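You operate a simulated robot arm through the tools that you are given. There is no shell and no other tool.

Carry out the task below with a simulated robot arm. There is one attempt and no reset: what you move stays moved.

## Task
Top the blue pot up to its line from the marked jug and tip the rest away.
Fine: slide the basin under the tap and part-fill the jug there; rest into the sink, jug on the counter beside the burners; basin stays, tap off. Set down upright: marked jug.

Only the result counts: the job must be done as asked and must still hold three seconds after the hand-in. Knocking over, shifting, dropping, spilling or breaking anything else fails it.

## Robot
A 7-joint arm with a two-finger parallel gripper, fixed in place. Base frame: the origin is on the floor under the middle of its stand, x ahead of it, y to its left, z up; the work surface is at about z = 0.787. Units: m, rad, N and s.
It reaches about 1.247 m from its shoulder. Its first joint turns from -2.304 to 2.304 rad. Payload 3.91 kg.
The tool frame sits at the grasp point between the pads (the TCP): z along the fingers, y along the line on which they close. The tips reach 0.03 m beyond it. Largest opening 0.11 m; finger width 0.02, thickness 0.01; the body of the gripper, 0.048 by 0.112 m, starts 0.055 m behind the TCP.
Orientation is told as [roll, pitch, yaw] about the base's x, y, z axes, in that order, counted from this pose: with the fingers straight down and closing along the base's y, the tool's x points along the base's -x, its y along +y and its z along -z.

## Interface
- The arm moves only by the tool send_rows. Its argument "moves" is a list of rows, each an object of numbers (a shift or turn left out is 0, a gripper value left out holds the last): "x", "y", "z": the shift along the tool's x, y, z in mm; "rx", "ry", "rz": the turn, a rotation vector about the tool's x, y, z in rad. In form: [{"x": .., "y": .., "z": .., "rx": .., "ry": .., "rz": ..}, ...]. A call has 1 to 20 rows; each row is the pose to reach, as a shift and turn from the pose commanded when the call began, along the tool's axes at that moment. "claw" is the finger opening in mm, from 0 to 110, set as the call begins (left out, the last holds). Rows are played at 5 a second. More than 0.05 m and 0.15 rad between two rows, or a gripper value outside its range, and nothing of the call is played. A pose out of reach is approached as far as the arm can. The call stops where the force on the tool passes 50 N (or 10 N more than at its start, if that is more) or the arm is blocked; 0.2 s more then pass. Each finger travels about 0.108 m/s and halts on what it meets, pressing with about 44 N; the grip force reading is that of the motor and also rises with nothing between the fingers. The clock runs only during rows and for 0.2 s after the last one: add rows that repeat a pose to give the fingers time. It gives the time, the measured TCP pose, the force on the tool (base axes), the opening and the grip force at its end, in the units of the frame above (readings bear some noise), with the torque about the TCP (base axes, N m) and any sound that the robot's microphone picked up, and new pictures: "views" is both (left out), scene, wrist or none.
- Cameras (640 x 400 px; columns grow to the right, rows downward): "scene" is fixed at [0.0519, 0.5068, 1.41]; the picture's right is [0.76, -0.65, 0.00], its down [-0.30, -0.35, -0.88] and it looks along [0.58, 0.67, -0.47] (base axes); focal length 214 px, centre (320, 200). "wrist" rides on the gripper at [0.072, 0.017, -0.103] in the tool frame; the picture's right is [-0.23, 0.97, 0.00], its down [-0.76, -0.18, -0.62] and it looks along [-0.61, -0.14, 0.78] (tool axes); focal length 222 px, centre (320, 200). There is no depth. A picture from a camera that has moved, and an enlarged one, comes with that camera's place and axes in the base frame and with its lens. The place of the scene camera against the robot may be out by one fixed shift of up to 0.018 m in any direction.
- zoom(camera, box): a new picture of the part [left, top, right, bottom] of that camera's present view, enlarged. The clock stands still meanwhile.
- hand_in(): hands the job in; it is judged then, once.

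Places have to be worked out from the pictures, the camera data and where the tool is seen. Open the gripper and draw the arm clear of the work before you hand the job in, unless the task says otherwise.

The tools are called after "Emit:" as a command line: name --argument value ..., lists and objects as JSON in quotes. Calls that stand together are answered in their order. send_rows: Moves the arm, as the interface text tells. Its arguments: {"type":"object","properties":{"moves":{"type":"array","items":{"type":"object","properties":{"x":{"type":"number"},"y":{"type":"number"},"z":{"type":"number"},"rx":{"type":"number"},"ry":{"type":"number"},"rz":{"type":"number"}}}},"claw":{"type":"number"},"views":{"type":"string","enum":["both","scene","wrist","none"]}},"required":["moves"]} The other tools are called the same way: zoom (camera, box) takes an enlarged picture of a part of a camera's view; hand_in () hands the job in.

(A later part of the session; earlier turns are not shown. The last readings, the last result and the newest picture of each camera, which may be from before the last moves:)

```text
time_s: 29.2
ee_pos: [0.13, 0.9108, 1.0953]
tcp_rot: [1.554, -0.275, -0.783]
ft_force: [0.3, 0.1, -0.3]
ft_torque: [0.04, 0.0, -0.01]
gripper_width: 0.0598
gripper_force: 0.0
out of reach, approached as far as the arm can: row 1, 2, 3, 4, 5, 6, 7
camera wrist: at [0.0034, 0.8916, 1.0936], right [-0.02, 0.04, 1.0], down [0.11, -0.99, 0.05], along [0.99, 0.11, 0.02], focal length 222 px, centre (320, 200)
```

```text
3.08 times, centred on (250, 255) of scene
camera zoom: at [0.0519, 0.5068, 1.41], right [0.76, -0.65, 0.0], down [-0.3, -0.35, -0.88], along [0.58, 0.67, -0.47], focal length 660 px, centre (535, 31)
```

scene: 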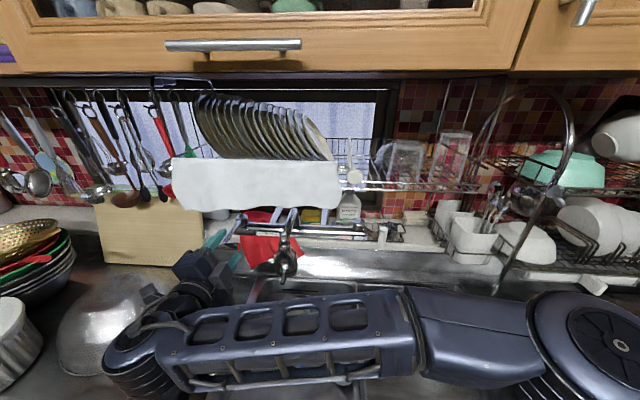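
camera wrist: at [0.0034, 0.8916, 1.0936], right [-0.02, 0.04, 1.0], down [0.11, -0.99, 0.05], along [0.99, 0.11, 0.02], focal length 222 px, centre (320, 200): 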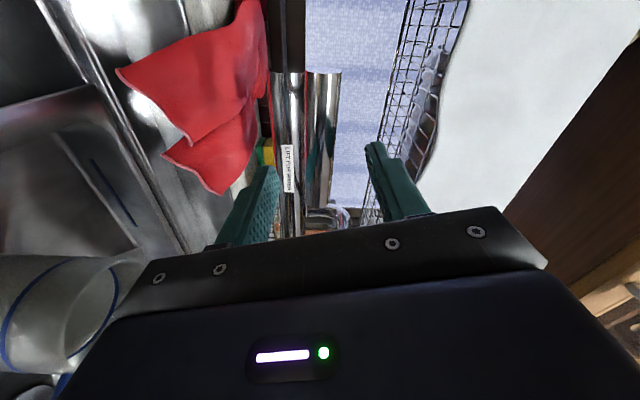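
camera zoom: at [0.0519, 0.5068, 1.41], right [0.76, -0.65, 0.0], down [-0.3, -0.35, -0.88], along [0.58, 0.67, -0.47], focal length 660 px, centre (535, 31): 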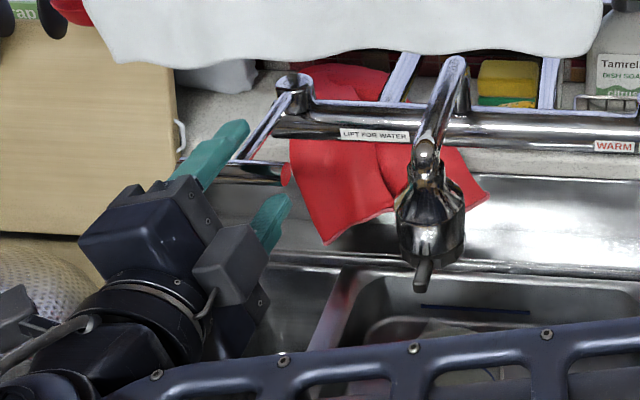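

The crossbar lies centred between the fingers, about 36 mm ahead. I relax the commanded roll to what the arm can actually reach, then move forward over the bar.

Emit:
send_rows --moves '[{"x": -2, "y": 1, "rz": -0.14}, {"x": -5, "y": 2, "rz": -0.28}, {"x": -5, "y": 2, "rz": -0.28}, {"x": -5, "y": 2, "z": 12, "rz": -0.28}, {"x": -5, "y": 2, "z": 24, "rz": -0.28}, {"x": -5, "y": 2, "z": 35, "rz": -0.28}, {"x": -5, "y": 2, "z": 35, "rz": -0.28}]' --views "wrist"

Emit:
zoom --camera "wrist" --box '[180, 0, 420, 230]'

Emit:
zoom --camera "scene" --box '[160, 190, 340, 320]'

```text
time_s: 30.8
ee_pos: [0.1573, 0.9342, 1.0992]
tcp_rot: [1.569, -0.541, -0.785]
ft_force: [0.1, -0.3, -0.3]
ft_torque: [0.01, 0.02, -0.01]
gripper_width: 0.0599
gripper_force: 0.0
camera wrist: at [0.0347, 0.9099, 1.0769], right [-0.22, 0.22, 0.95], down [0.09, -0.97, 0.24], along [0.97, 0.13, 0.19], focal length 222 px, centre (320, 200)
```

wrist: 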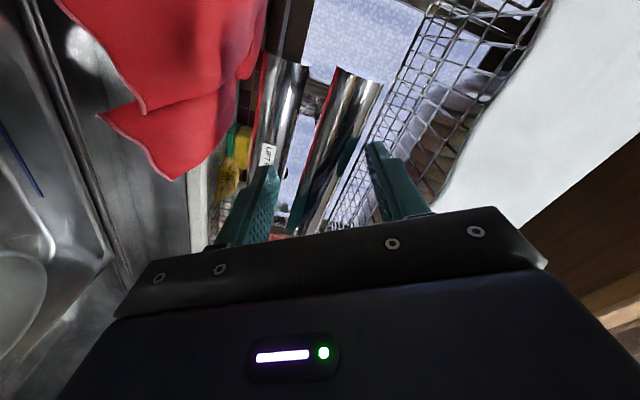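

```text
1.74 times, centred on (300, 115) of wrist
camera zoom: at [0.0347, 0.9099, 1.0769], right [-0.22, 0.22, 0.95], down [0.09, -0.97, 0.24], along [0.97, 0.13, 0.19], focal length 386 px, centre (355, 348)
```

zoom: 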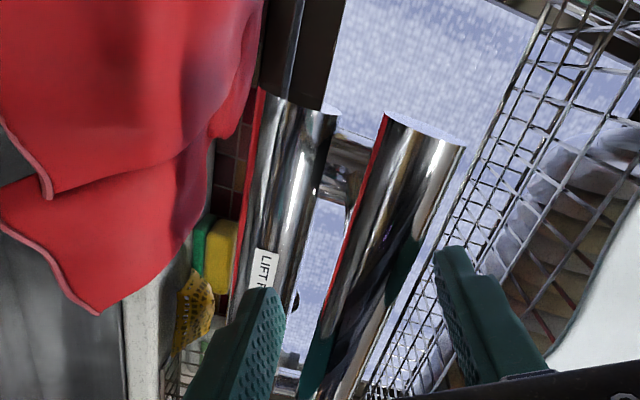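

```text
3.08 times, centred on (250, 255) of scene
camera zoom: at [0.0519, 0.5068, 1.41], right [0.76, -0.65, 0.0], down [-0.3, -0.35, -0.88], along [0.58, 0.67, -0.47], focal length 660 px, centre (535, 31)
```

zoom: 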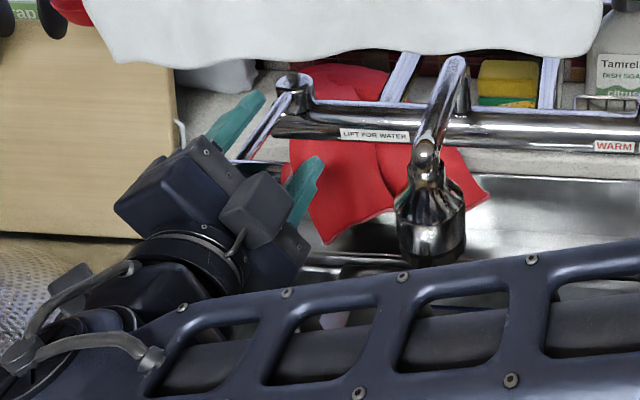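

The roll overshot, leaving the closing axis about 31° off vertical. I roll part-way back, shift slightly left and lower 1 cm so both fingers sit squarely above and below the crossbar.

Emit:
send_rows --moves '[{"x": 5, "y": -3, "rz": 0.1}, {"x": 9.5, "y": -6, "rz": 0.2}, {"x": 9.5, "y": -6, "rz": 0.2}]' --views "wrist"

Emit:
zoom --camera "wrist" --box '[180, 0, 420, 230]'

Emit:
zoom --camera "scene" --box '[160, 190, 340, 320]'

```text
time_s: 31.6
ee_pos: [0.1548, 0.9354, 1.0889]
tcp_rot: [1.569, -0.34, -0.786]
ft_force: [0.1, 0.0, 0.2]
ft_torque: [0.02, 0.0, -0.03]
gripper_width: 0.0601
gripper_force: 0.0
camera wrist: at [0.0292, 0.9151, 1.081], right [-0.08, 0.08, 0.99], down [0.11, -0.99, 0.09], along [0.99, 0.11, 0.07], focal length 222 px, centre (320, 200)
```

wrist: 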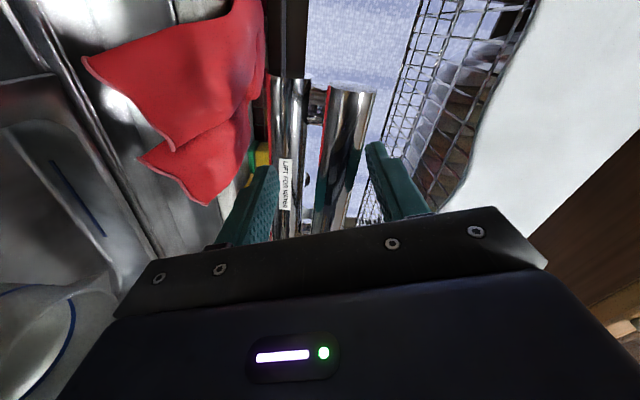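

```text
1.74 times, centred on (300, 115) of wrist
camera zoom: at [0.0292, 0.9151, 1.081], right [-0.08, 0.08, 0.99], down [0.11, -0.99, 0.09], along [0.99, 0.11, 0.07], focal length 386 px, centre (355, 348)
```

zoom: 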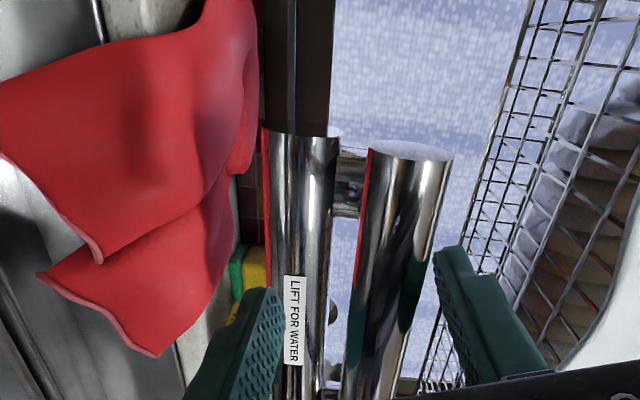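

```text
3.08 times, centred on (250, 255) of scene
camera zoom: at [0.0519, 0.5068, 1.41], right [0.76, -0.65, 0.0], down [-0.3, -0.35, -0.88], along [0.58, 0.67, -0.47], focal length 660 px, centre (535, 31)
```

zoom: 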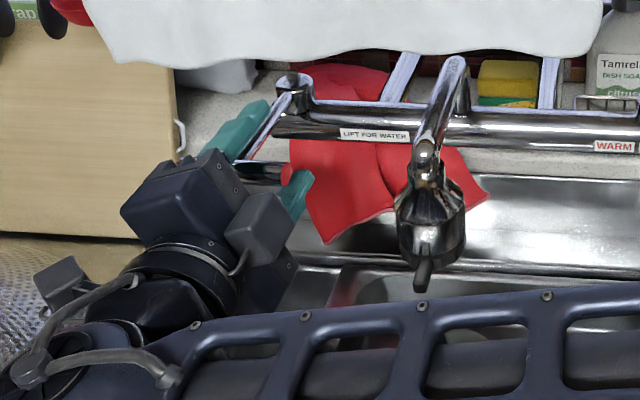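

The crossbar is between the fingers with slack above and below. I lift in small steps, about 20 mm first, to see when the lever engages and whether water starts.

Emit:
send_rows --moves '[{"x": -3.4, "y": 9.4, "z": 2}, {"x": -6.8, "y": 18.8, "z": 4}]' --views "both"

Emit:
zoom --camera "wrist" --box '[0, 200, 200, 400]'

Emit:
zoom --camera "scene" --box '[160, 190, 340, 320]'

```text
time_s: 32.2
ee_pos: [0.157, 0.9387, 1.1094]
tcp_rot: [1.568, -0.34, -0.786]
ft_force: [-0.1, -0.3, 1.0]
ft_torque: [0.01, -0.02, -0.03]
gripper_width: 0.0599
gripper_force: 0.0
camera wrist: at [0.032, 0.9176, 1.1016], right [-0.08, 0.08, 0.99], down [0.11, -0.99, 0.09], along [0.99, 0.11, 0.07], focal length 222 px, centre (320, 200)
```

scene: 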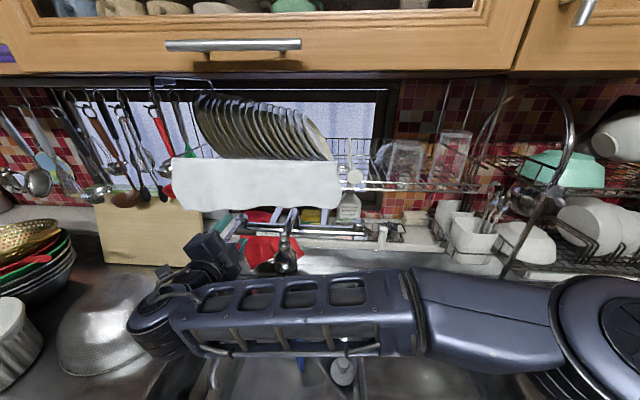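
wrist: 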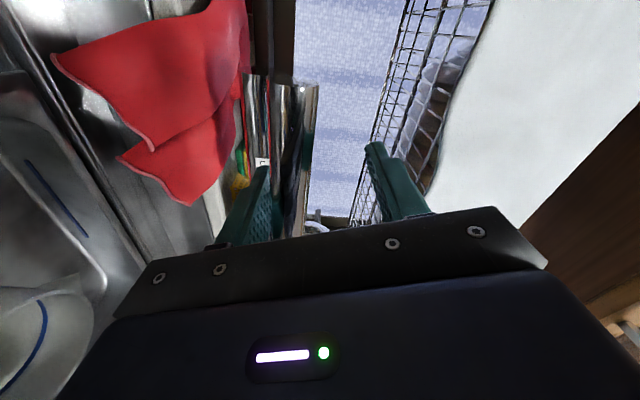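

```text
2.00 times, centred on (100, 300) of wrist
camera zoom: at [0.032, 0.9176, 1.1016], right [-0.08, 0.08, 0.99], down [0.11, -0.99, 0.09], along [0.99, 0.11, 0.07], focal length 444 px, centre (760, 0)
```

zoom: 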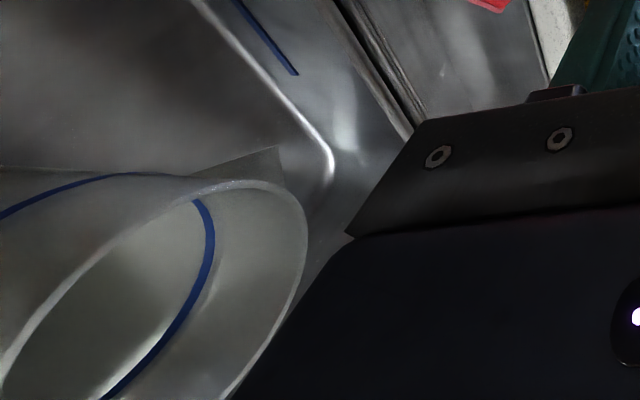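

```text
3.08 times, centred on (250, 255) of scene
camera zoom: at [0.0519, 0.5068, 1.41], right [0.76, -0.65, 0.0], down [-0.3, -0.35, -0.88], along [0.58, 0.67, -0.47], focal length 660 px, centre (535, 31)
```

zoom: 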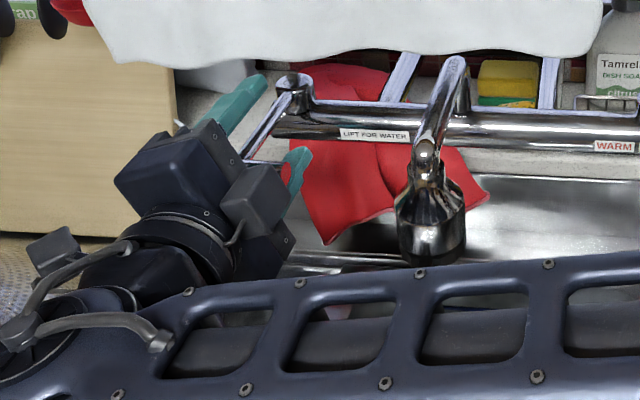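

No contact force yet and the bar nearly touches the lower finger. I continue lifting in small steps.

Emit:
send_rows --moves '[{"x": -3.4, "y": 9.4, "z": 3}, {"x": -6.8, "y": 18.8, "z": 7}]' --views "both"

Emit:
zoom --camera "wrist" --box '[0, 200, 200, 400]'

Emit:
zoom --camera "scene" --box '[160, 190, 340, 320]'

```text
time_s: 32.8
ee_pos: [0.1624, 0.9447, 1.1282]
tcp_rot: [1.569, -0.34, -0.785]
ft_force: [-1.3, 0.4, -1.5]
ft_torque: [-0.01, -0.03, 0.01]
gripper_width: 0.0596
gripper_force: 0.0
camera wrist: at [0.0368, 0.9237, 1.1207], right [-0.08, 0.08, 0.99], down [0.11, -0.99, 0.09], along [0.99, 0.11, 0.07], focal length 222 px, centre (320, 200)
```

scene: 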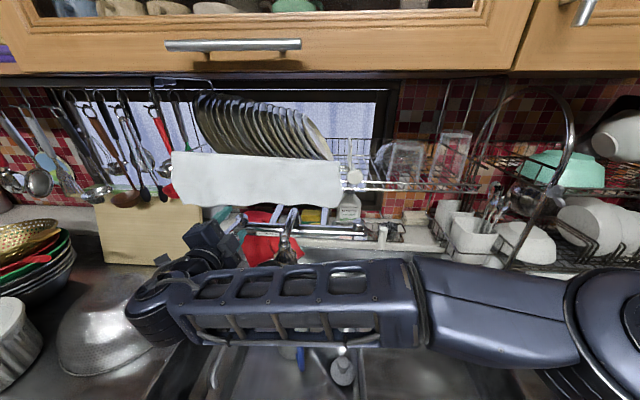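
wrist: 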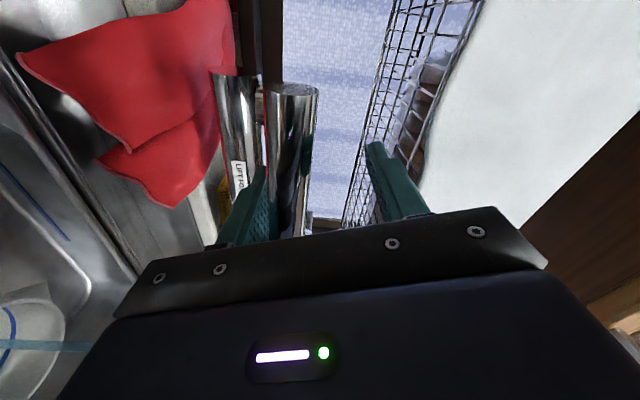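

```text
2.00 times, centred on (100, 300) of wrist
camera zoom: at [0.0368, 0.9237, 1.1207], right [-0.08, 0.08, 0.99], down [0.11, -0.99, 0.09], along [0.99, 0.11, 0.07], focal length 444 px, centre (760, 0)
```

zoom: 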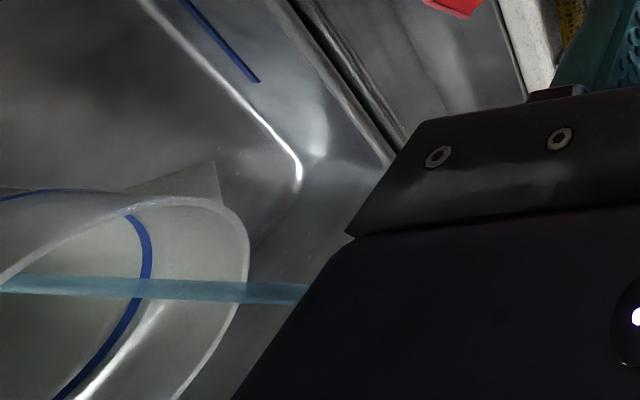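

```text
3.08 times, centred on (250, 255) of scene
camera zoom: at [0.0519, 0.5068, 1.41], right [0.76, -0.65, 0.0], down [-0.3, -0.35, -0.88], along [0.58, 0.67, -0.47], focal length 660 px, centre (535, 31)
```

zoom: 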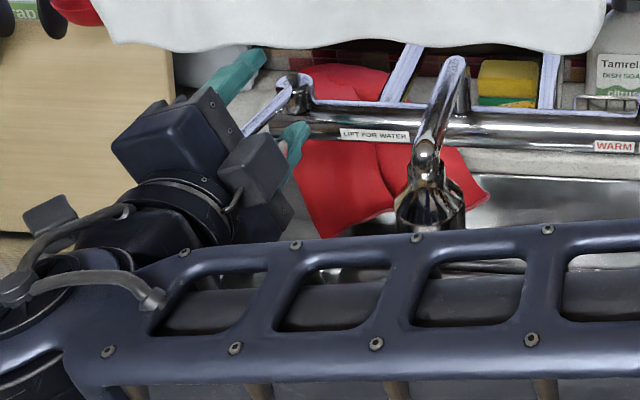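

Water is running: the wrist view shows the stream falling straight into the jug. I hold the lever and watch the level in short steps.

Emit:
send_rows --moves '[{"z": 0}, {"z": 0}]' --views "wrist"

Emit:
zoom --camera "wrist" --box '[0, 220, 160, 400]'

```text
time_s: 33.4
ee_pos: [0.1617, 0.9436, 1.1287]
tcp_rot: [1.569, -0.34, -0.784]
ft_force: [0.5, -0.2, -0.4]
ft_torque: [-0.01, 0.01, 0.03]
gripper_width: 0.0595
gripper_force: 0.0
camera wrist: at [0.0367, 0.9236, 1.1206], right [-0.08, 0.08, 0.99], down [0.11, -0.99, 0.09], along [0.99, 0.11, 0.07], focal length 222 px, centre (320, 200)
```

wrist: 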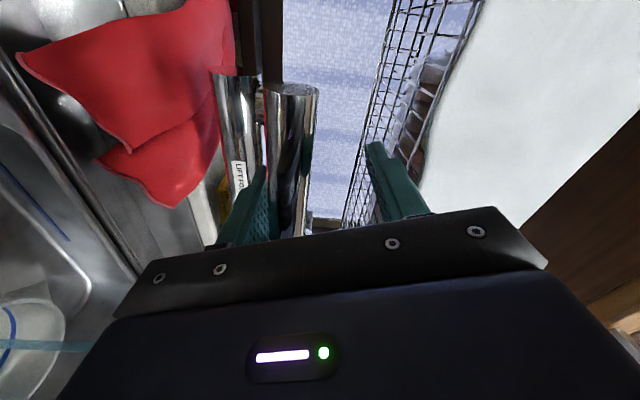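

```text
2.22 times, centred on (80, 310) of wrist
camera zoom: at [0.0367, 0.9236, 1.1206], right [-0.08, 0.08, 0.99], down [0.11, -0.99, 0.09], along [0.99, 0.11, 0.07], focal length 494 px, centre (853, -44)
```

zoom: 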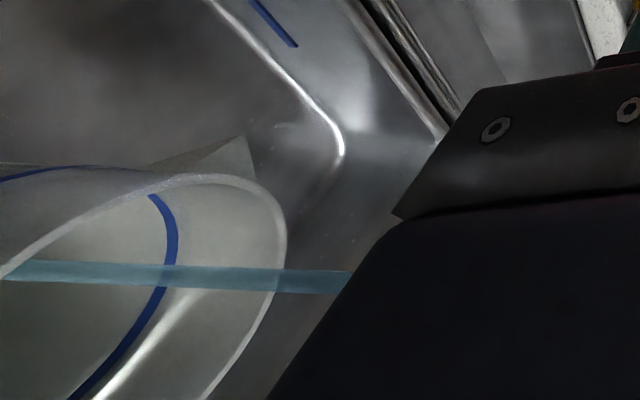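

The stream lands inside the jug with margin. The level isn't visible yet, so I wait about one more second.

Emit:
send_rows --moves '[{"z": 0}, {"z": 0}, {"z": 0}, {"z": 0}]' --views "wrist"

Emit:
zoom --camera "wrist" --box '[0, 260, 112, 400]'

```text
time_s: 34.4
ee_pos: [0.1627, 0.9438, 1.128]
tcp_rot: [1.57, -0.34, -0.786]
ft_force: [0.0, -0.5, -0.3]
ft_torque: [-0.02, -0.01, 0.04]
gripper_width: 0.0597
gripper_force: 0.0
camera wrist: at [0.0367, 0.9236, 1.1205], right [-0.08, 0.08, 0.99], down [0.11, -0.99, 0.09], along [0.99, 0.11, 0.07], focal length 222 px, centre (320, 200)
```

wrist: 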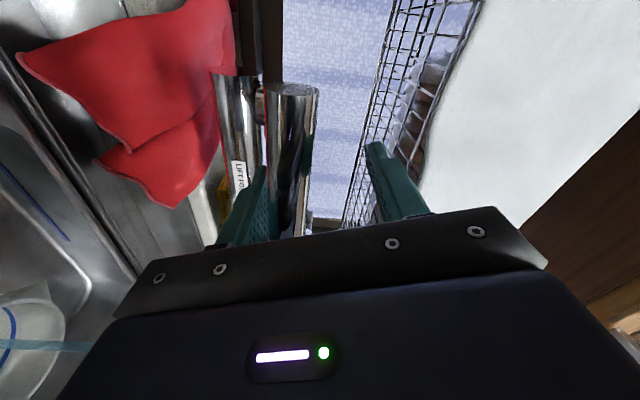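

```text
2.86 times, centred on (56, 330) of wrist
camera zoom: at [0.0367, 0.9236, 1.1205], right [-0.08, 0.08, 0.99], down [0.11, -0.99, 0.09], along [0.99, 0.11, 0.07], focal length 635 px, centre (1074, -171)
```

zoom: 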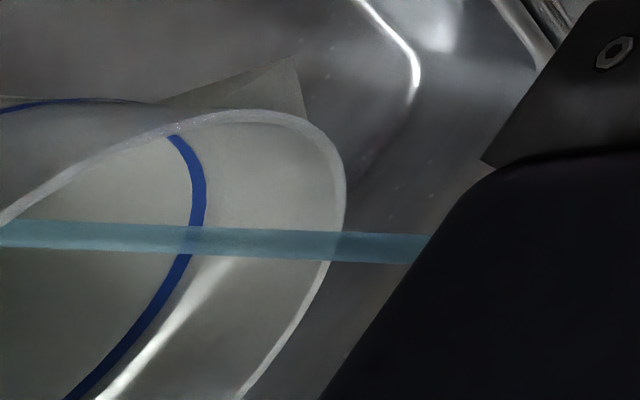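

The water level is still below what this view shows. I wait about two seconds more.

Emit:
send_rows --moves '[{"z": 0}, {"z": 0}, {"z": 0}, {"z": 0}, {"z": 0}, {"z": 0}, {"z": 0}, {"z": 0}]' --views "wrist"

Emit:
zoom --camera "wrist" --box '[0, 260, 112, 400]'

```text
time_s: 36.2
ee_pos: [0.1612, 0.9456, 1.128]
tcp_rot: [1.569, -0.342, -0.788]
ft_force: [0.2, 0.2, -1.4]
ft_torque: [0.03, -0.01, -0.01]
gripper_width: 0.0595
gripper_force: 0.1
camera wrist: at [0.0367, 0.9236, 1.1206], right [-0.08, 0.08, 0.99], down [0.11, -0.99, 0.09], along [0.99, 0.11, 0.07], focal length 222 px, centre (320, 200)
```

wrist: 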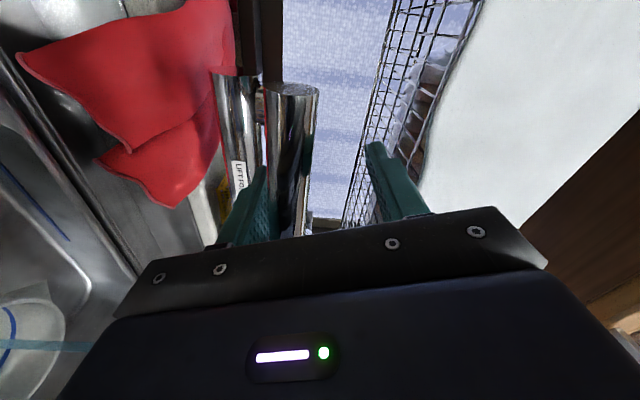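

```text
2.86 times, centred on (56, 330) of wrist
camera zoom: at [0.0367, 0.9236, 1.1206], right [-0.08, 0.08, 0.99], down [0.11, -0.99, 0.09], along [0.99, 0.11, 0.07], focal length 635 px, centre (1074, -171)
```

zoom: 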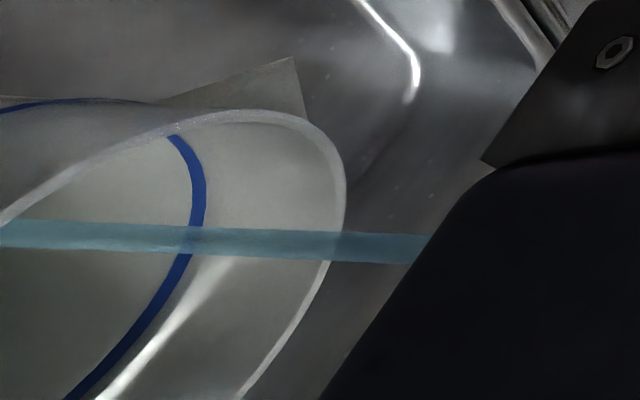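

There is no level in sight yet after about 4 s, so it's still more than ~4 cm below the line. I keep waiting.

Emit:
send_rows --moves '[{"z": 0}, {"z": 0}, {"z": 0}, {"z": 0}, {"z": 0}, {"z": 0}, {"z": 0}, {"z": 0}]' --views "none"

Emit:
zoom --camera "wrist" --box '[0, 260, 112, 400]'

Emit:
zoom --camera "scene" --box '[160, 190, 420, 380]'

```text
time_s: 38.0
ee_pos: [0.163, 0.9446, 1.1279]
tcp_rot: [1.57, -0.341, -0.786]
ft_force: [-0.9, 0.3, -0.1]
ft_torque: [0.02, -0.02, 0.02]
gripper_width: 0.0597
gripper_force: 0.1
```

```text
2.86 times, centred on (56, 330) of wrist
camera zoom: at [0.0367, 0.9236, 1.1206], right [-0.08, 0.08, 0.99], down [0.11, -0.99, 0.09], along [0.99, 0.11, 0.07], focal length 635 px, centre (1074, -171)
```

zoom: 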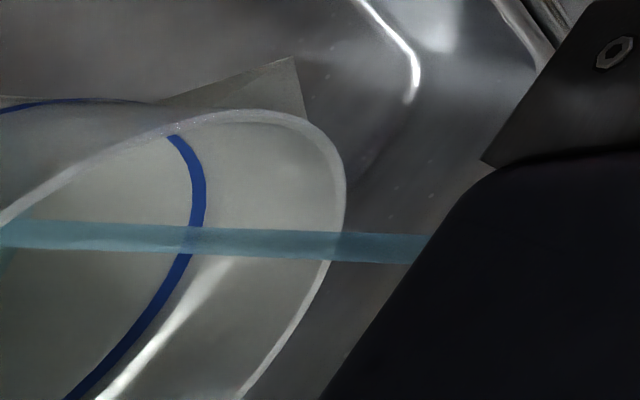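

```text
2.11 times, centred on (290, 285) of scene
camera zoom: at [0.0519, 0.5068, 1.41], right [0.76, -0.65, 0.0], down [-0.3, -0.35, -0.88], along [0.58, 0.67, -0.47], focal length 452 px, centre (383, 21)
```

zoom: 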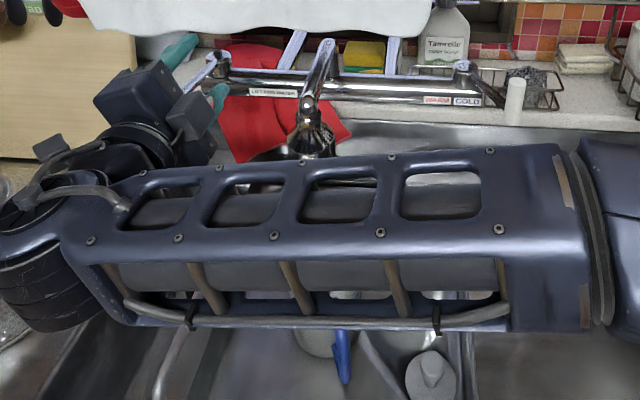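

The water edge just came into view at z≈0.832 (line at ≈0.880, rim ≈0.917), rising roughly 7–8 mm/s. I wait about four more seconds.

Emit:
send_rows --moves '[{"z": 0}, {"z": 0}, {"z": 0}, {"z": 0}, {"z": 0}, {"z": 0}, {"z": 0}, {"z": 0}, {"z": 0}, {"z": 0}, {"z": 0}, {"z": 0}, {"z": 0}, {"z": 0}, {"z": 0}, {"z": 0}, {"z": 0}, {"z": 0}]' --views "none"

Emit:
zoom --camera "wrist" --box '[0, 260, 112, 400]'

```text
time_s: 41.8
ee_pos: [0.1617, 0.9444, 1.128]
tcp_rot: [1.569, -0.341, -0.785]
ft_force: [0.0, -0.7, -1.1]
ft_torque: [0.03, -0.01, 0.03]
gripper_width: 0.0595
gripper_force: 0.1
```

```text
2.86 times, centred on (56, 330) of wrist
camera zoom: at [0.0367, 0.9236, 1.1206], right [-0.08, 0.08, 0.99], down [0.11, -0.99, 0.09], along [0.99, 0.11, 0.07], focal length 635 px, centre (1074, -171)
```

zoom: 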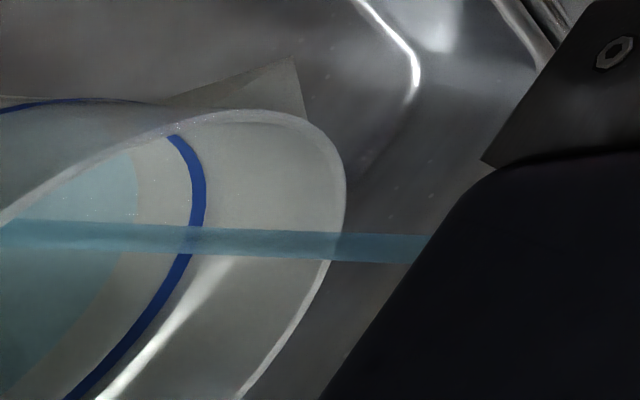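

The level is now z≈0.862, rising about 7.9 mm/s. About 2.4 s more brings it to the line, and closing the lever adds a little on top.

Emit:
send_rows --moves '[{"z": 0}, {"z": 0}, {"z": 0}, {"z": 0}, {"z": 0}, {"z": 0}, {"z": 0}, {"z": 0}, {"z": 0}, {"z": 0}, {"z": 0}]' --views "none"

Emit:
zoom --camera "wrist" --box '[0, 260, 112, 400]'

```text
time_s: 44.2
ee_pos: [0.1626, 0.9446, 1.128]
tcp_rot: [1.57, -0.341, -0.786]
ft_force: [0.1, -0.6, -0.4]
ft_torque: [-0.02, 0.01, 0.0]
gripper_width: 0.0596
gripper_force: 0.0
```

```text
2.86 times, centred on (56, 330) of wrist
camera zoom: at [0.0367, 0.9236, 1.1206], right [-0.08, 0.08, 0.99], down [0.11, -0.99, 0.09], along [0.99, 0.11, 0.07], focal length 635 px, centre (1074, -171)
```

zoom: 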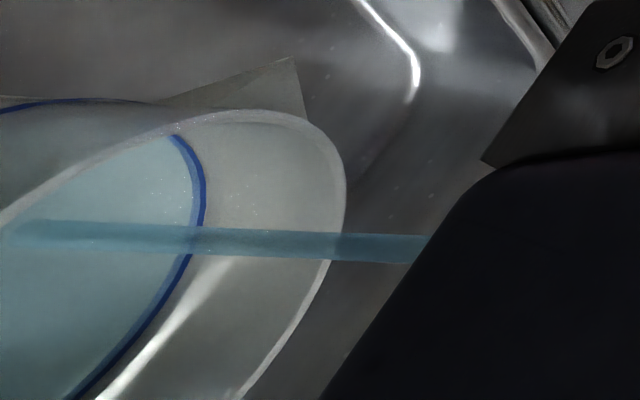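

The level has just reached the jug's line, so I shut the tap now: I narrow the claw around the crossbar while moving down the same arc.

Emit:
send_rows --moves '[{"x": 7.5, "y": -20.7, "z": -4}, {"x": 13.6, "y": -37.6, "z": -8}, {"x": 15, "y": -41.4, "z": -11}]' --claw 26 --views "wrist"

Emit:
zoom --camera "wrist" --box '[0, 260, 112, 400]'

Emit:
zoom --camera "scene" --box '[160, 190, 340, 320]'

```text
time_s: 45.0
ee_pos: [0.1553, 0.9354, 1.0864]
tcp_rot: [1.568, -0.339, -0.787]
ft_force: [9.9, 5.8, 25.6]
ft_torque: [-0.14, 0.72, -0.15]
gripper_width: 0.0373
gripper_force: 11.9
camera wrist: at [0.0299, 0.9158, 1.0796], right [-0.08, 0.08, 0.99], down [0.11, -0.99, 0.08], along [0.99, 0.11, 0.07], focal length 222 px, centre (320, 200)
```

wrist: 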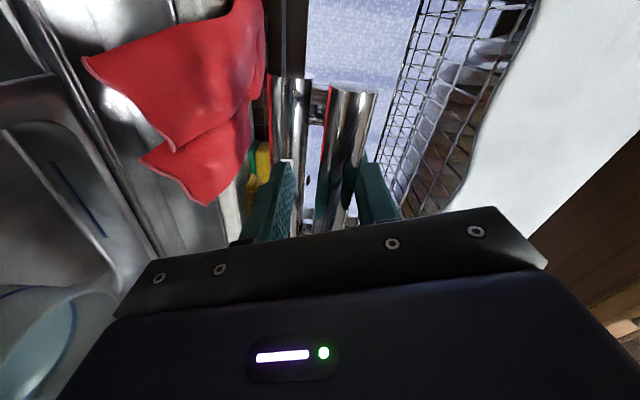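

```text
2.86 times, centred on (56, 330) of wrist
camera zoom: at [0.0299, 0.9158, 1.0796], right [-0.08, 0.08, 0.99], down [0.11, -0.99, 0.08], along [0.99, 0.11, 0.07], focal length 635 px, centre (1074, -171)
```

zoom: 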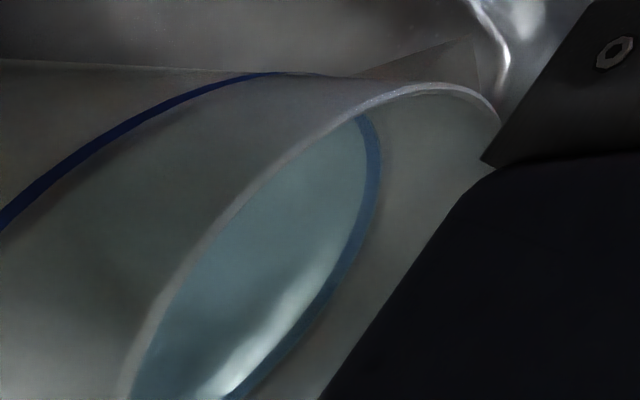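

```text
3.08 times, centred on (250, 255) of scene
camera zoom: at [0.0519, 0.5068, 1.41], right [0.76, -0.65, 0.0], down [-0.3, -0.35, -0.88], along [0.58, 0.67, -0.47], focal length 660 px, centre (535, 31)
```

zoom: 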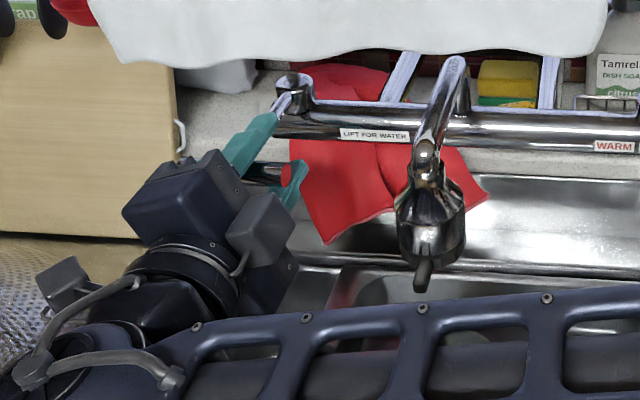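

The stream has stopped, the lever is pressed down on its stop (25 N reaction), and the jug is filled to its line. I open the claw and back straight out.

Emit:
send_rows --moves '[{"z": 0}, {"z": 0}, {"z": -5}, {"z": -20}, {"z": -50}, {"z": -90}, {"z": -130}, {"z": -165}, {"z": -165}]' --claw 60 --views "both"

Emit:
zoom --camera "wrist" --box '[0, 0, 420, 400]'

```text
time_s: 47.0
ee_pos: [0.0377, 0.8198, 1.0867]
tcp_rot: [1.569, -0.34, -0.785]
ft_force: [0.4, -0.2, -0.5]
ft_torque: [-0.01, 0.0, 0.04]
gripper_width: 0.0599
gripper_force: 0.1
camera wrist: at [-0.0878, 0.7984, 1.0794], right [-0.08, 0.08, 0.99], down [0.11, -0.99, 0.09], along [0.99, 0.11, 0.07], focal length 222 px, centre (320, 200)
```

scene: 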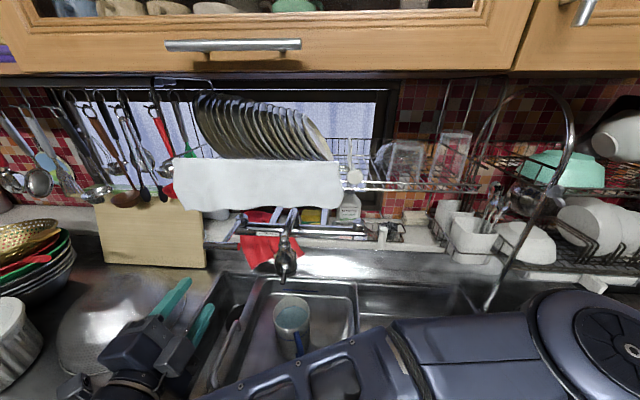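
wrist: 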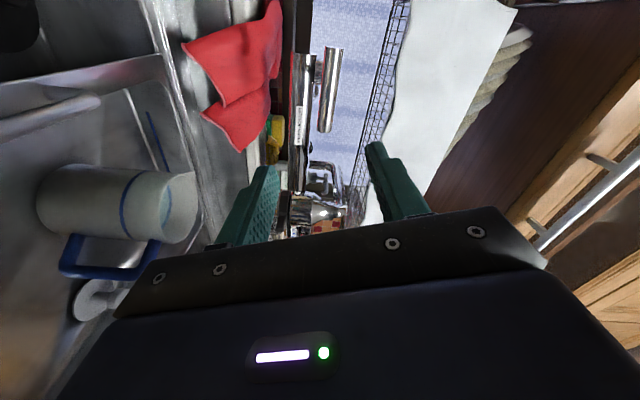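

```text
1.00 times, centred on (210, 200) of wrist (not enlarged: the box is as wide or as high as the picture)
camera zoom: at [-0.0878, 0.7984, 1.0794], right [-0.08, 0.08, 0.99], down [0.11, -0.99, 0.09], along [0.99, 0.11, 0.07], focal length 222 px, centre (430, 200)
```

zoom: 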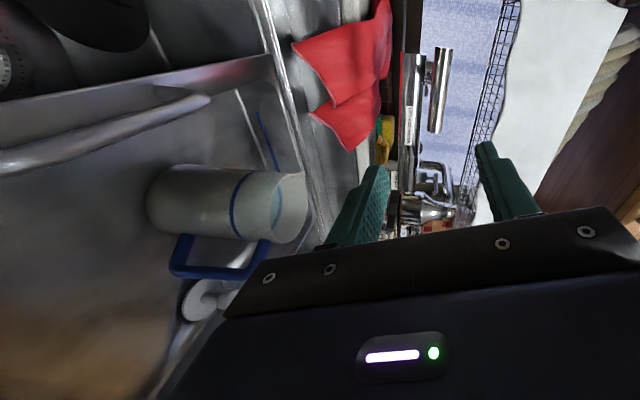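

The tap is shut and the lever is back down. Next I roll the hand back to level while moving away from the wall, ready to approach the jug from its handle side.

Emit:
send_rows --moves '[{"z": -8, "rz": -0.123}, {"z": -16, "rz": -0.246}, {"z": -24, "rz": -0.369}, {"z": -32, "rz": -0.492}, {"z": -40, "rz": -0.615}, {"z": -48, "rz": -0.738}, {"z": -56, "rz": -0.861}, {"z": -64, "rz": -0.984}, {"z": -72, "rz": -1.107}, {"z": -80, "rz": -1.231}, {"z": -80, "rz": -1.231}]' --claw 110 --views "both"

Emit:
zoom --camera "scene" --box '[200, 200, 380, 360]'

```text
time_s: 49.4
ee_pos: [-0.0181, 0.7623, 1.0848]
tcp_rot: [-0.903, -1.566, 1.689]
ft_force: [0.9, 0.0, -0.5]
ft_torque: [0.03, -0.02, -0.03]
gripper_width: 0.1098
gripper_force: 0.0
camera wrist: at [-0.1033, 0.7016, 1.0124], right [-0.69, 0.69, 0.22], down [-0.32, -0.56, 0.76], along [0.65, 0.45, 0.61], focal length 222 px, centre (320, 200)
```

scene: 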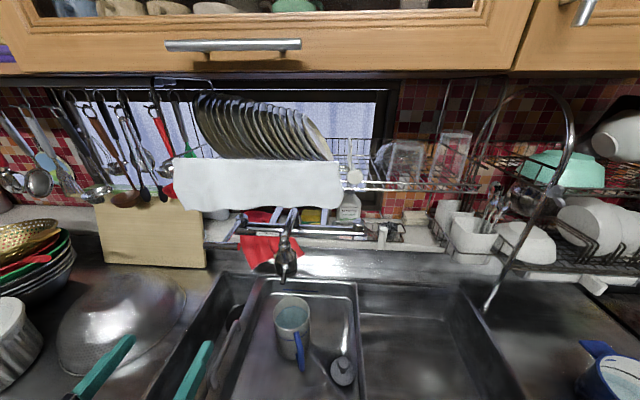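
wrist: 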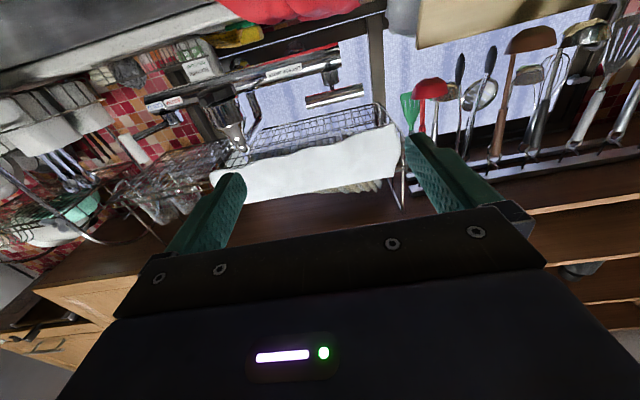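

```text
2.50 times, centred on (290, 280) of scene
camera zoom: at [0.0519, 0.5068, 1.41], right [0.76, -0.65, 0.0], down [-0.3, -0.35, -0.88], along [0.58, 0.67, -0.47], focal length 536 px, centre (395, 0)
```

zoom: 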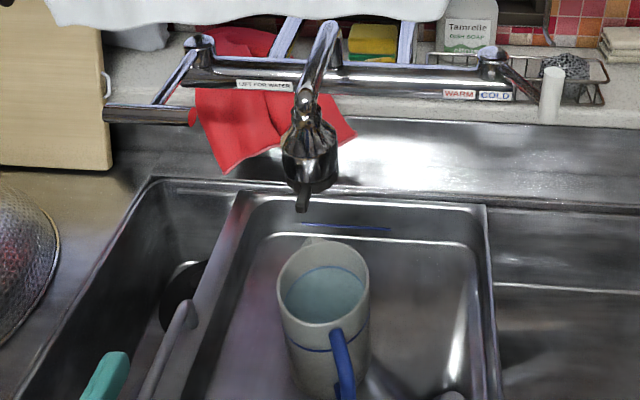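

The lever is back in its original place and the stream is off. I swing the hand to the right and turn its heading to about 77° (base frame), which lines up with the jug's handle-to-lip direction.

Emit:
send_rows --moves '[{"x": -7, "y": -40, "z": 0, "rx": -0.112}, {"x": -14, "y": -80, "z": -1, "rx": -0.224}, {"x": -21, "y": -120, "z": -2, "rx": -0.336}, {"x": -28, "y": -160, "z": -3, "rx": -0.448}, {"x": -35, "y": -198, "z": -3, "rx": -0.56}, {"x": -35, "y": -198, "z": -3, "rx": -0.56}]' --views "none"

Emit:
send_rows --moves '[{"ry": 0.116}, {"ry": 0.232}, {"ry": 0.348}, {"ry": 0.464}, {"ry": 0.58}, {"ry": 0.698}, {"ry": 0.698}]' --views "both"

```text
time_s: 50.8
ee_pos: [0.1191, 0.6214, 1.1212]
tcp_rot: [-0.042, -1.567, 1.39]
ft_force: [0.5, -0.8, 0.1]
ft_torque: [0.0, -0.01, 0.0]
gripper_width: 0.1101
gripper_force: 0.0
```

```text
time_s: 52.4
ee_pos: [0.1207, 0.6206, 1.1207]
tcp_rot: [0.0, -0.868, 1.348]
ft_force: [-0.2, 0.8, -0.9]
ft_torque: [-0.02, -0.06, -0.04]
gripper_width: 0.11
gripper_force: 0.0
camera wrist: at [0.0746, 0.5019, 1.1319], right [-0.92, 0.36, 0.17], down [0.18, -0.03, 0.98], along [0.36, 0.93, -0.04], focal length 222 px, centre (320, 200)
```

scene: 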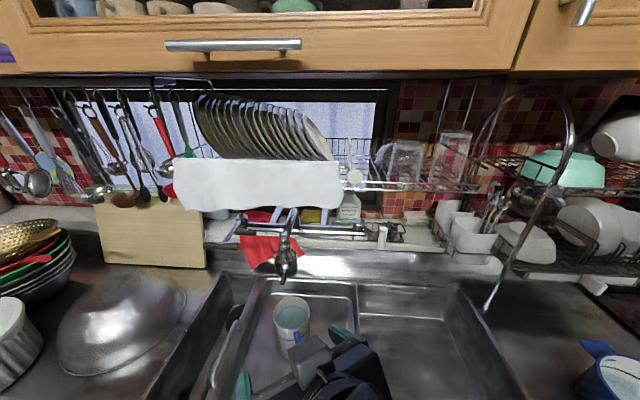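
wrist: 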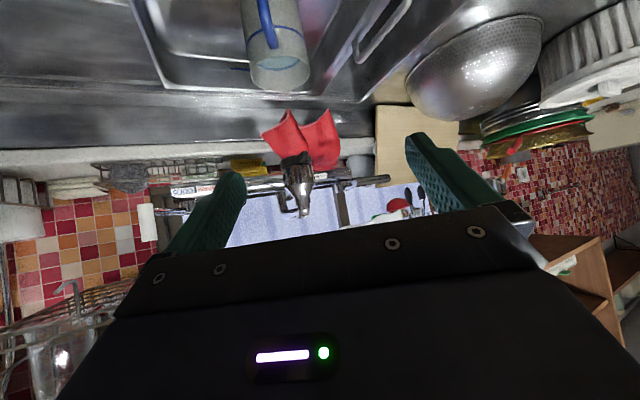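

The jug appears ahead, with its handle facing me. I zoom in on the jug and spout to refine their positions.

Emit:
zoom --camera "wrist" --box '[200, 0, 360, 120]'

Emit:
zoom --camera "wrist" --box '[220, 100, 380, 230]'

```text
3.33 times, centred on (280, 60) of wrist
camera zoom: at [0.0746, 0.5019, 1.1319], right [-0.92, 0.36, 0.17], down [0.18, -0.03, 0.98], along [0.36, 0.93, -0.04], focal length 740 px, centre (453, 667)
```

zoom: 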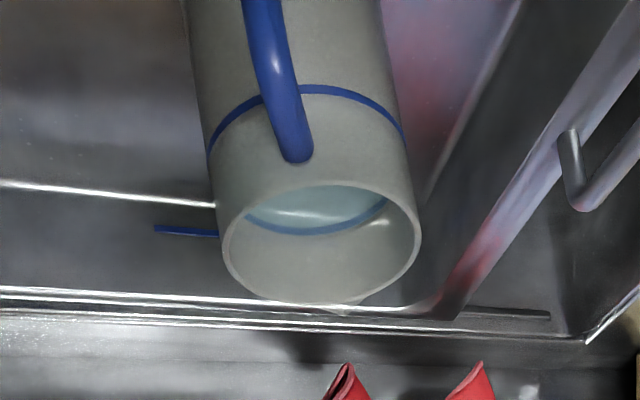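

```text
3.08 times, centred on (300, 165) of wrist
camera zoom: at [0.0746, 0.5019, 1.1319], right [-0.92, 0.36, 0.17], down [0.18, -0.03, 0.98], along [0.36, 0.93, -0.04], focal length 684 px, centre (382, 308)
```

zoom: 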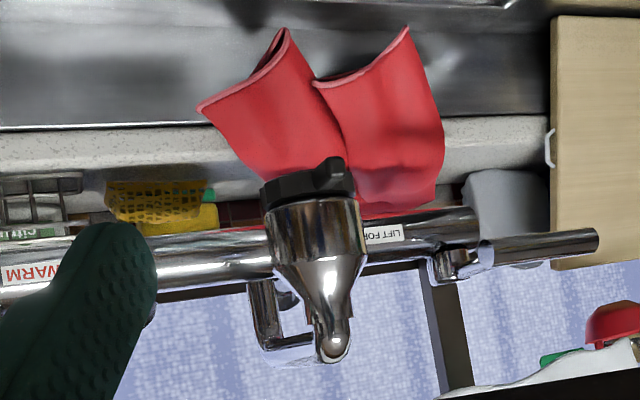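

Refined: jug axis ≈(0.218, 0.803), rim z≈0.917, diameter ≈0.091, handle toward about -111° and lip toward about 69°; spout underside at z≈1.04. I move to a pre-grasp 12 cm back along the finger axis, with the heading turned to 69°.

Emit:
send_rows --moves '[{"x": 8.7, "y": -8.3, "z": 35.9, "rx": 0.022, "rz": 0.0186}, {"x": 17.4, "y": -16.6, "z": 71.8, "rx": 0.044, "rz": 0.0373}, {"x": 26, "y": -24.8, "z": 107.7, "rx": 0.066, "rz": 0.0559}, {"x": 34.7, "y": -33.1, "z": 143.6, "rx": 0.088, "rz": 0.0746}, {"x": 43.4, "y": -41.4, "z": 179.5, "rx": 0.1099, "rz": 0.0932}, {"x": 43.4, "y": -41.4, "z": 179.5, "rx": 0.1099, "rz": 0.0932}]' --claw 110 --views "both"

Emit:
zoom --camera "wrist" --box '[180, 0, 460, 200]'

Emit:
zoom --camera "scene" --box '[220, 240, 400, 400]'

```text
time_s: 53.8
ee_pos: [0.1832, 0.7194, 0.9705]
tcp_rot: [-0.001, -0.87, 1.199]
ft_force: [0.6, -0.6, 0.6]
ft_torque: [-0.02, -0.01, 0.02]
gripper_width: 0.11
gripper_force: 0.0
camera wrist: at [0.1209, 0.6081, 0.9824], right [-0.85, 0.49, 0.17], down [0.17, -0.05, 0.98], along [0.49, 0.87, -0.04], focal length 222 px, centre (320, 200)
```

scene: 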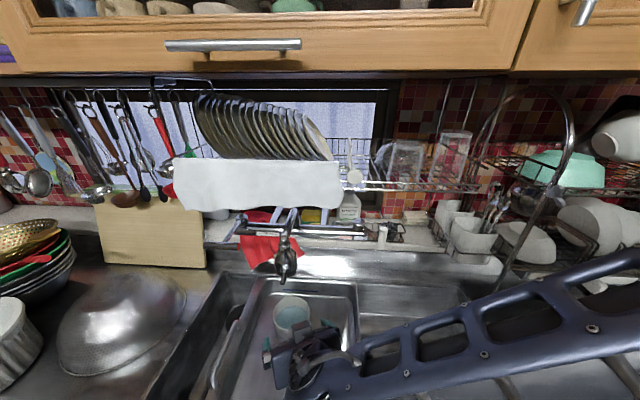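
wrist: 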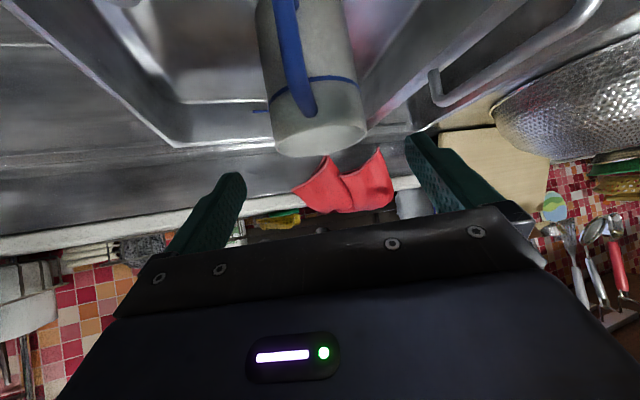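

```text
2.00 times, centred on (320, 100) of wrist
camera zoom: at [0.1209, 0.6081, 0.9824], right [-0.85, 0.49, 0.17], down [0.17, -0.05, 0.98], along [0.49, 0.87, -0.04], focal length 444 px, centre (320, 400)
```

zoom: 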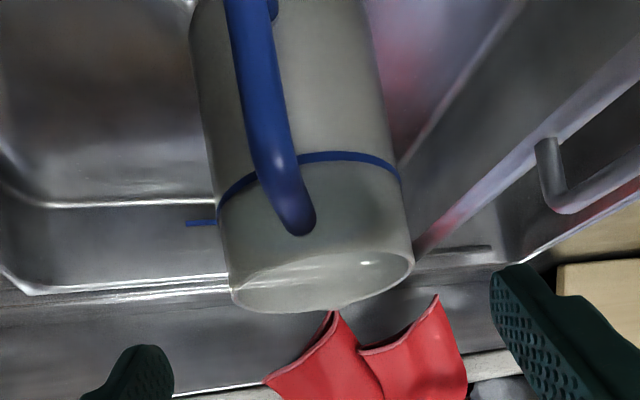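

```text
2.50 times, centred on (310, 320) of scene
camera zoom: at [0.0519, 0.5068, 1.41], right [0.76, -0.65, 0.0], down [-0.3, -0.35, -0.88], along [0.58, 0.67, -0.47], focal length 536 px, centre (345, -100)
```

zoom: 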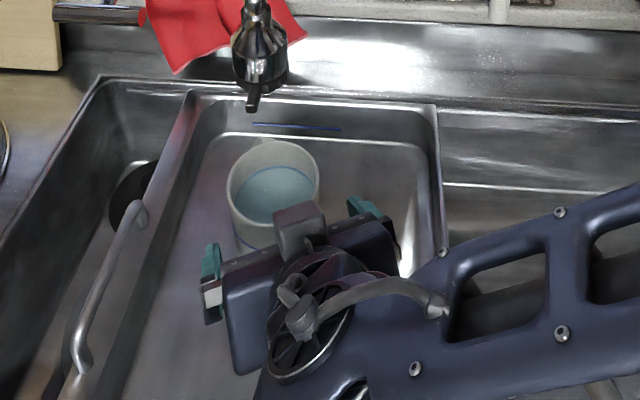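

Lateral offset to the jug is only about 2 mm, and the handle is centred between the fingers. I advance 112 mm along the finger axis, slowing at the end.

Emit:
send_rows --moves '[{"y": -1, "z": 22}, {"y": -2, "z": 44}, {"y": -2, "z": 64}, {"y": -2, "z": 82}, {"y": -2, "z": 97}, {"y": -2, "z": 107}, {"y": -2, "z": 112}, {"y": -2, "z": 112}]' --views "both"

Emit:
zoom --camera "wrist" --box '[180, 0, 460, 200]'

Emit:
zoom --camera "scene" --box '[220, 240, 400, 400]'

```text
time_s: 55.6
ee_pos: [0.2174, 0.7969, 0.8985]
tcp_rot: [0.0, -0.87, 1.199]
ft_force: [-0.7, -0.8, -0.4]
ft_torque: [0.01, 0.03, -0.02]
gripper_width: 0.1099
gripper_force: 0.1
camera wrist: at [0.1556, 0.6862, 0.9107], right [-0.85, 0.49, 0.17], down [0.17, -0.05, 0.98], along [0.49, 0.87, -0.04], focal length 222 px, centre (320, 200)
```

scene: 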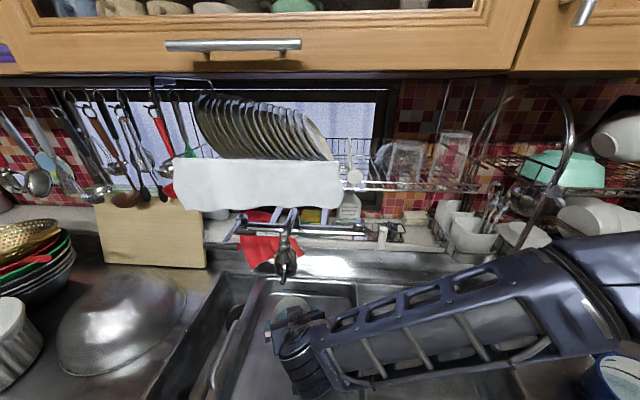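
wrist: 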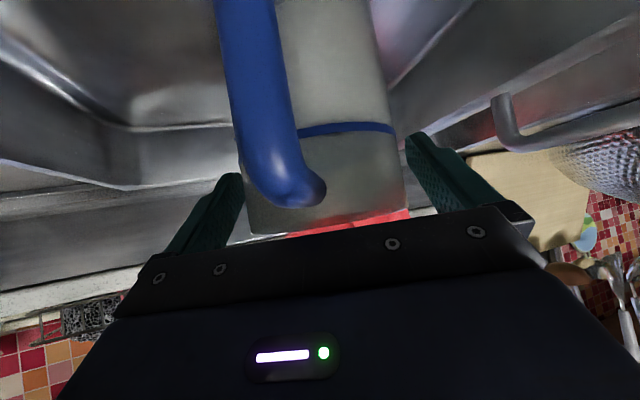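

```text
2.00 times, centred on (320, 100) of wrist
camera zoom: at [0.1556, 0.6862, 0.9107], right [-0.85, 0.49, 0.17], down [0.17, -0.05, 0.98], along [0.49, 0.87, -0.04], focal length 444 px, centre (320, 400)
```

zoom: 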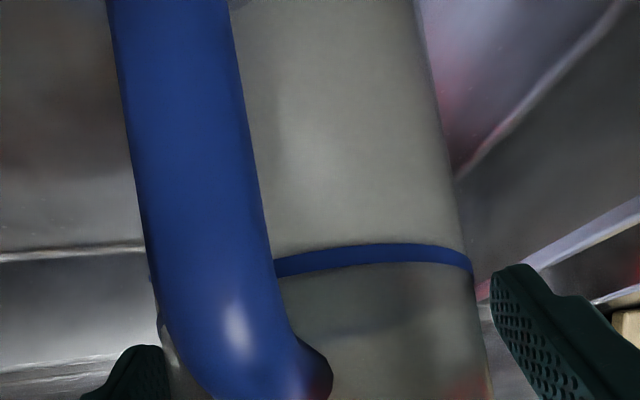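

```text
2.50 times, centred on (310, 320) of scene
camera zoom: at [0.0519, 0.5068, 1.41], right [0.76, -0.65, 0.0], down [-0.3, -0.35, -0.88], along [0.58, 0.67, -0.47], focal length 536 px, centre (345, -100)
```

zoom: 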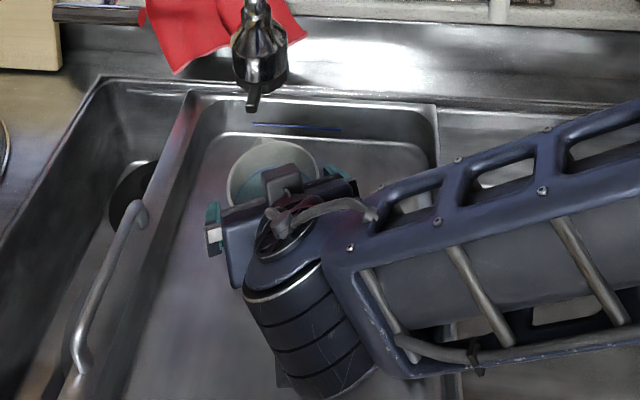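

No contact, and the jug is centred between the pads. I close the gripper on the body.

Emit:
send_rows --moves '[{"z": 0}, {"z": 0}, {"z": 0}, {"z": 0}]' --claw 0 --views "wrist"

Emit:
zoom --camera "wrist" --box '[180, 0, 460, 240]'

```text
time_s: 56.6
ee_pos: [0.2157, 0.7977, 0.8994]
tcp_rot: [0.0, -0.871, 1.199]
ft_force: [-0.4, 2.7, 1.0]
ft_torque: [0.14, 0.23, -0.1]
gripper_width: 0.0795
gripper_force: 43.8
camera wrist: at [0.1555, 0.6862, 0.9109], right [-0.85, 0.49, 0.17], down [0.17, -0.05, 0.98], along [0.49, 0.87, -0.04], focal length 222 px, centre (320, 200)
```

wrist: 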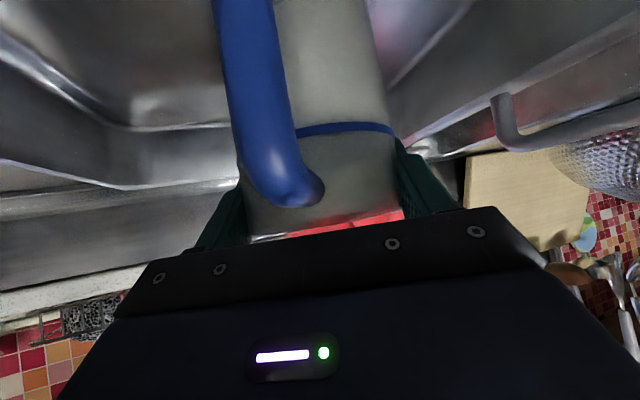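

```text
1.67 times, centred on (320, 120) of wrist
camera zoom: at [0.1555, 0.6862, 0.9109], right [-0.85, 0.49, 0.17], down [0.17, -0.05, 0.98], along [0.49, 0.87, -0.04], focal length 370 px, centre (320, 333)
```

zoom: 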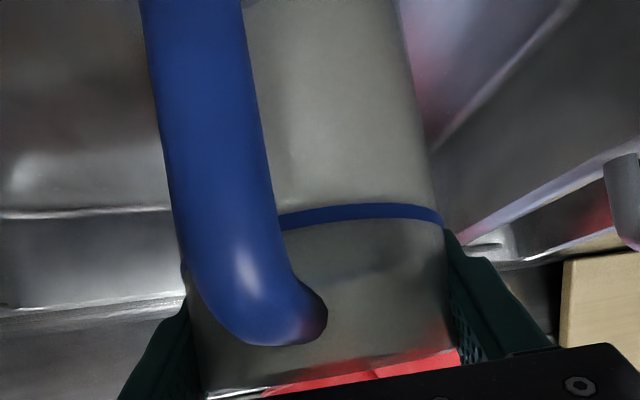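

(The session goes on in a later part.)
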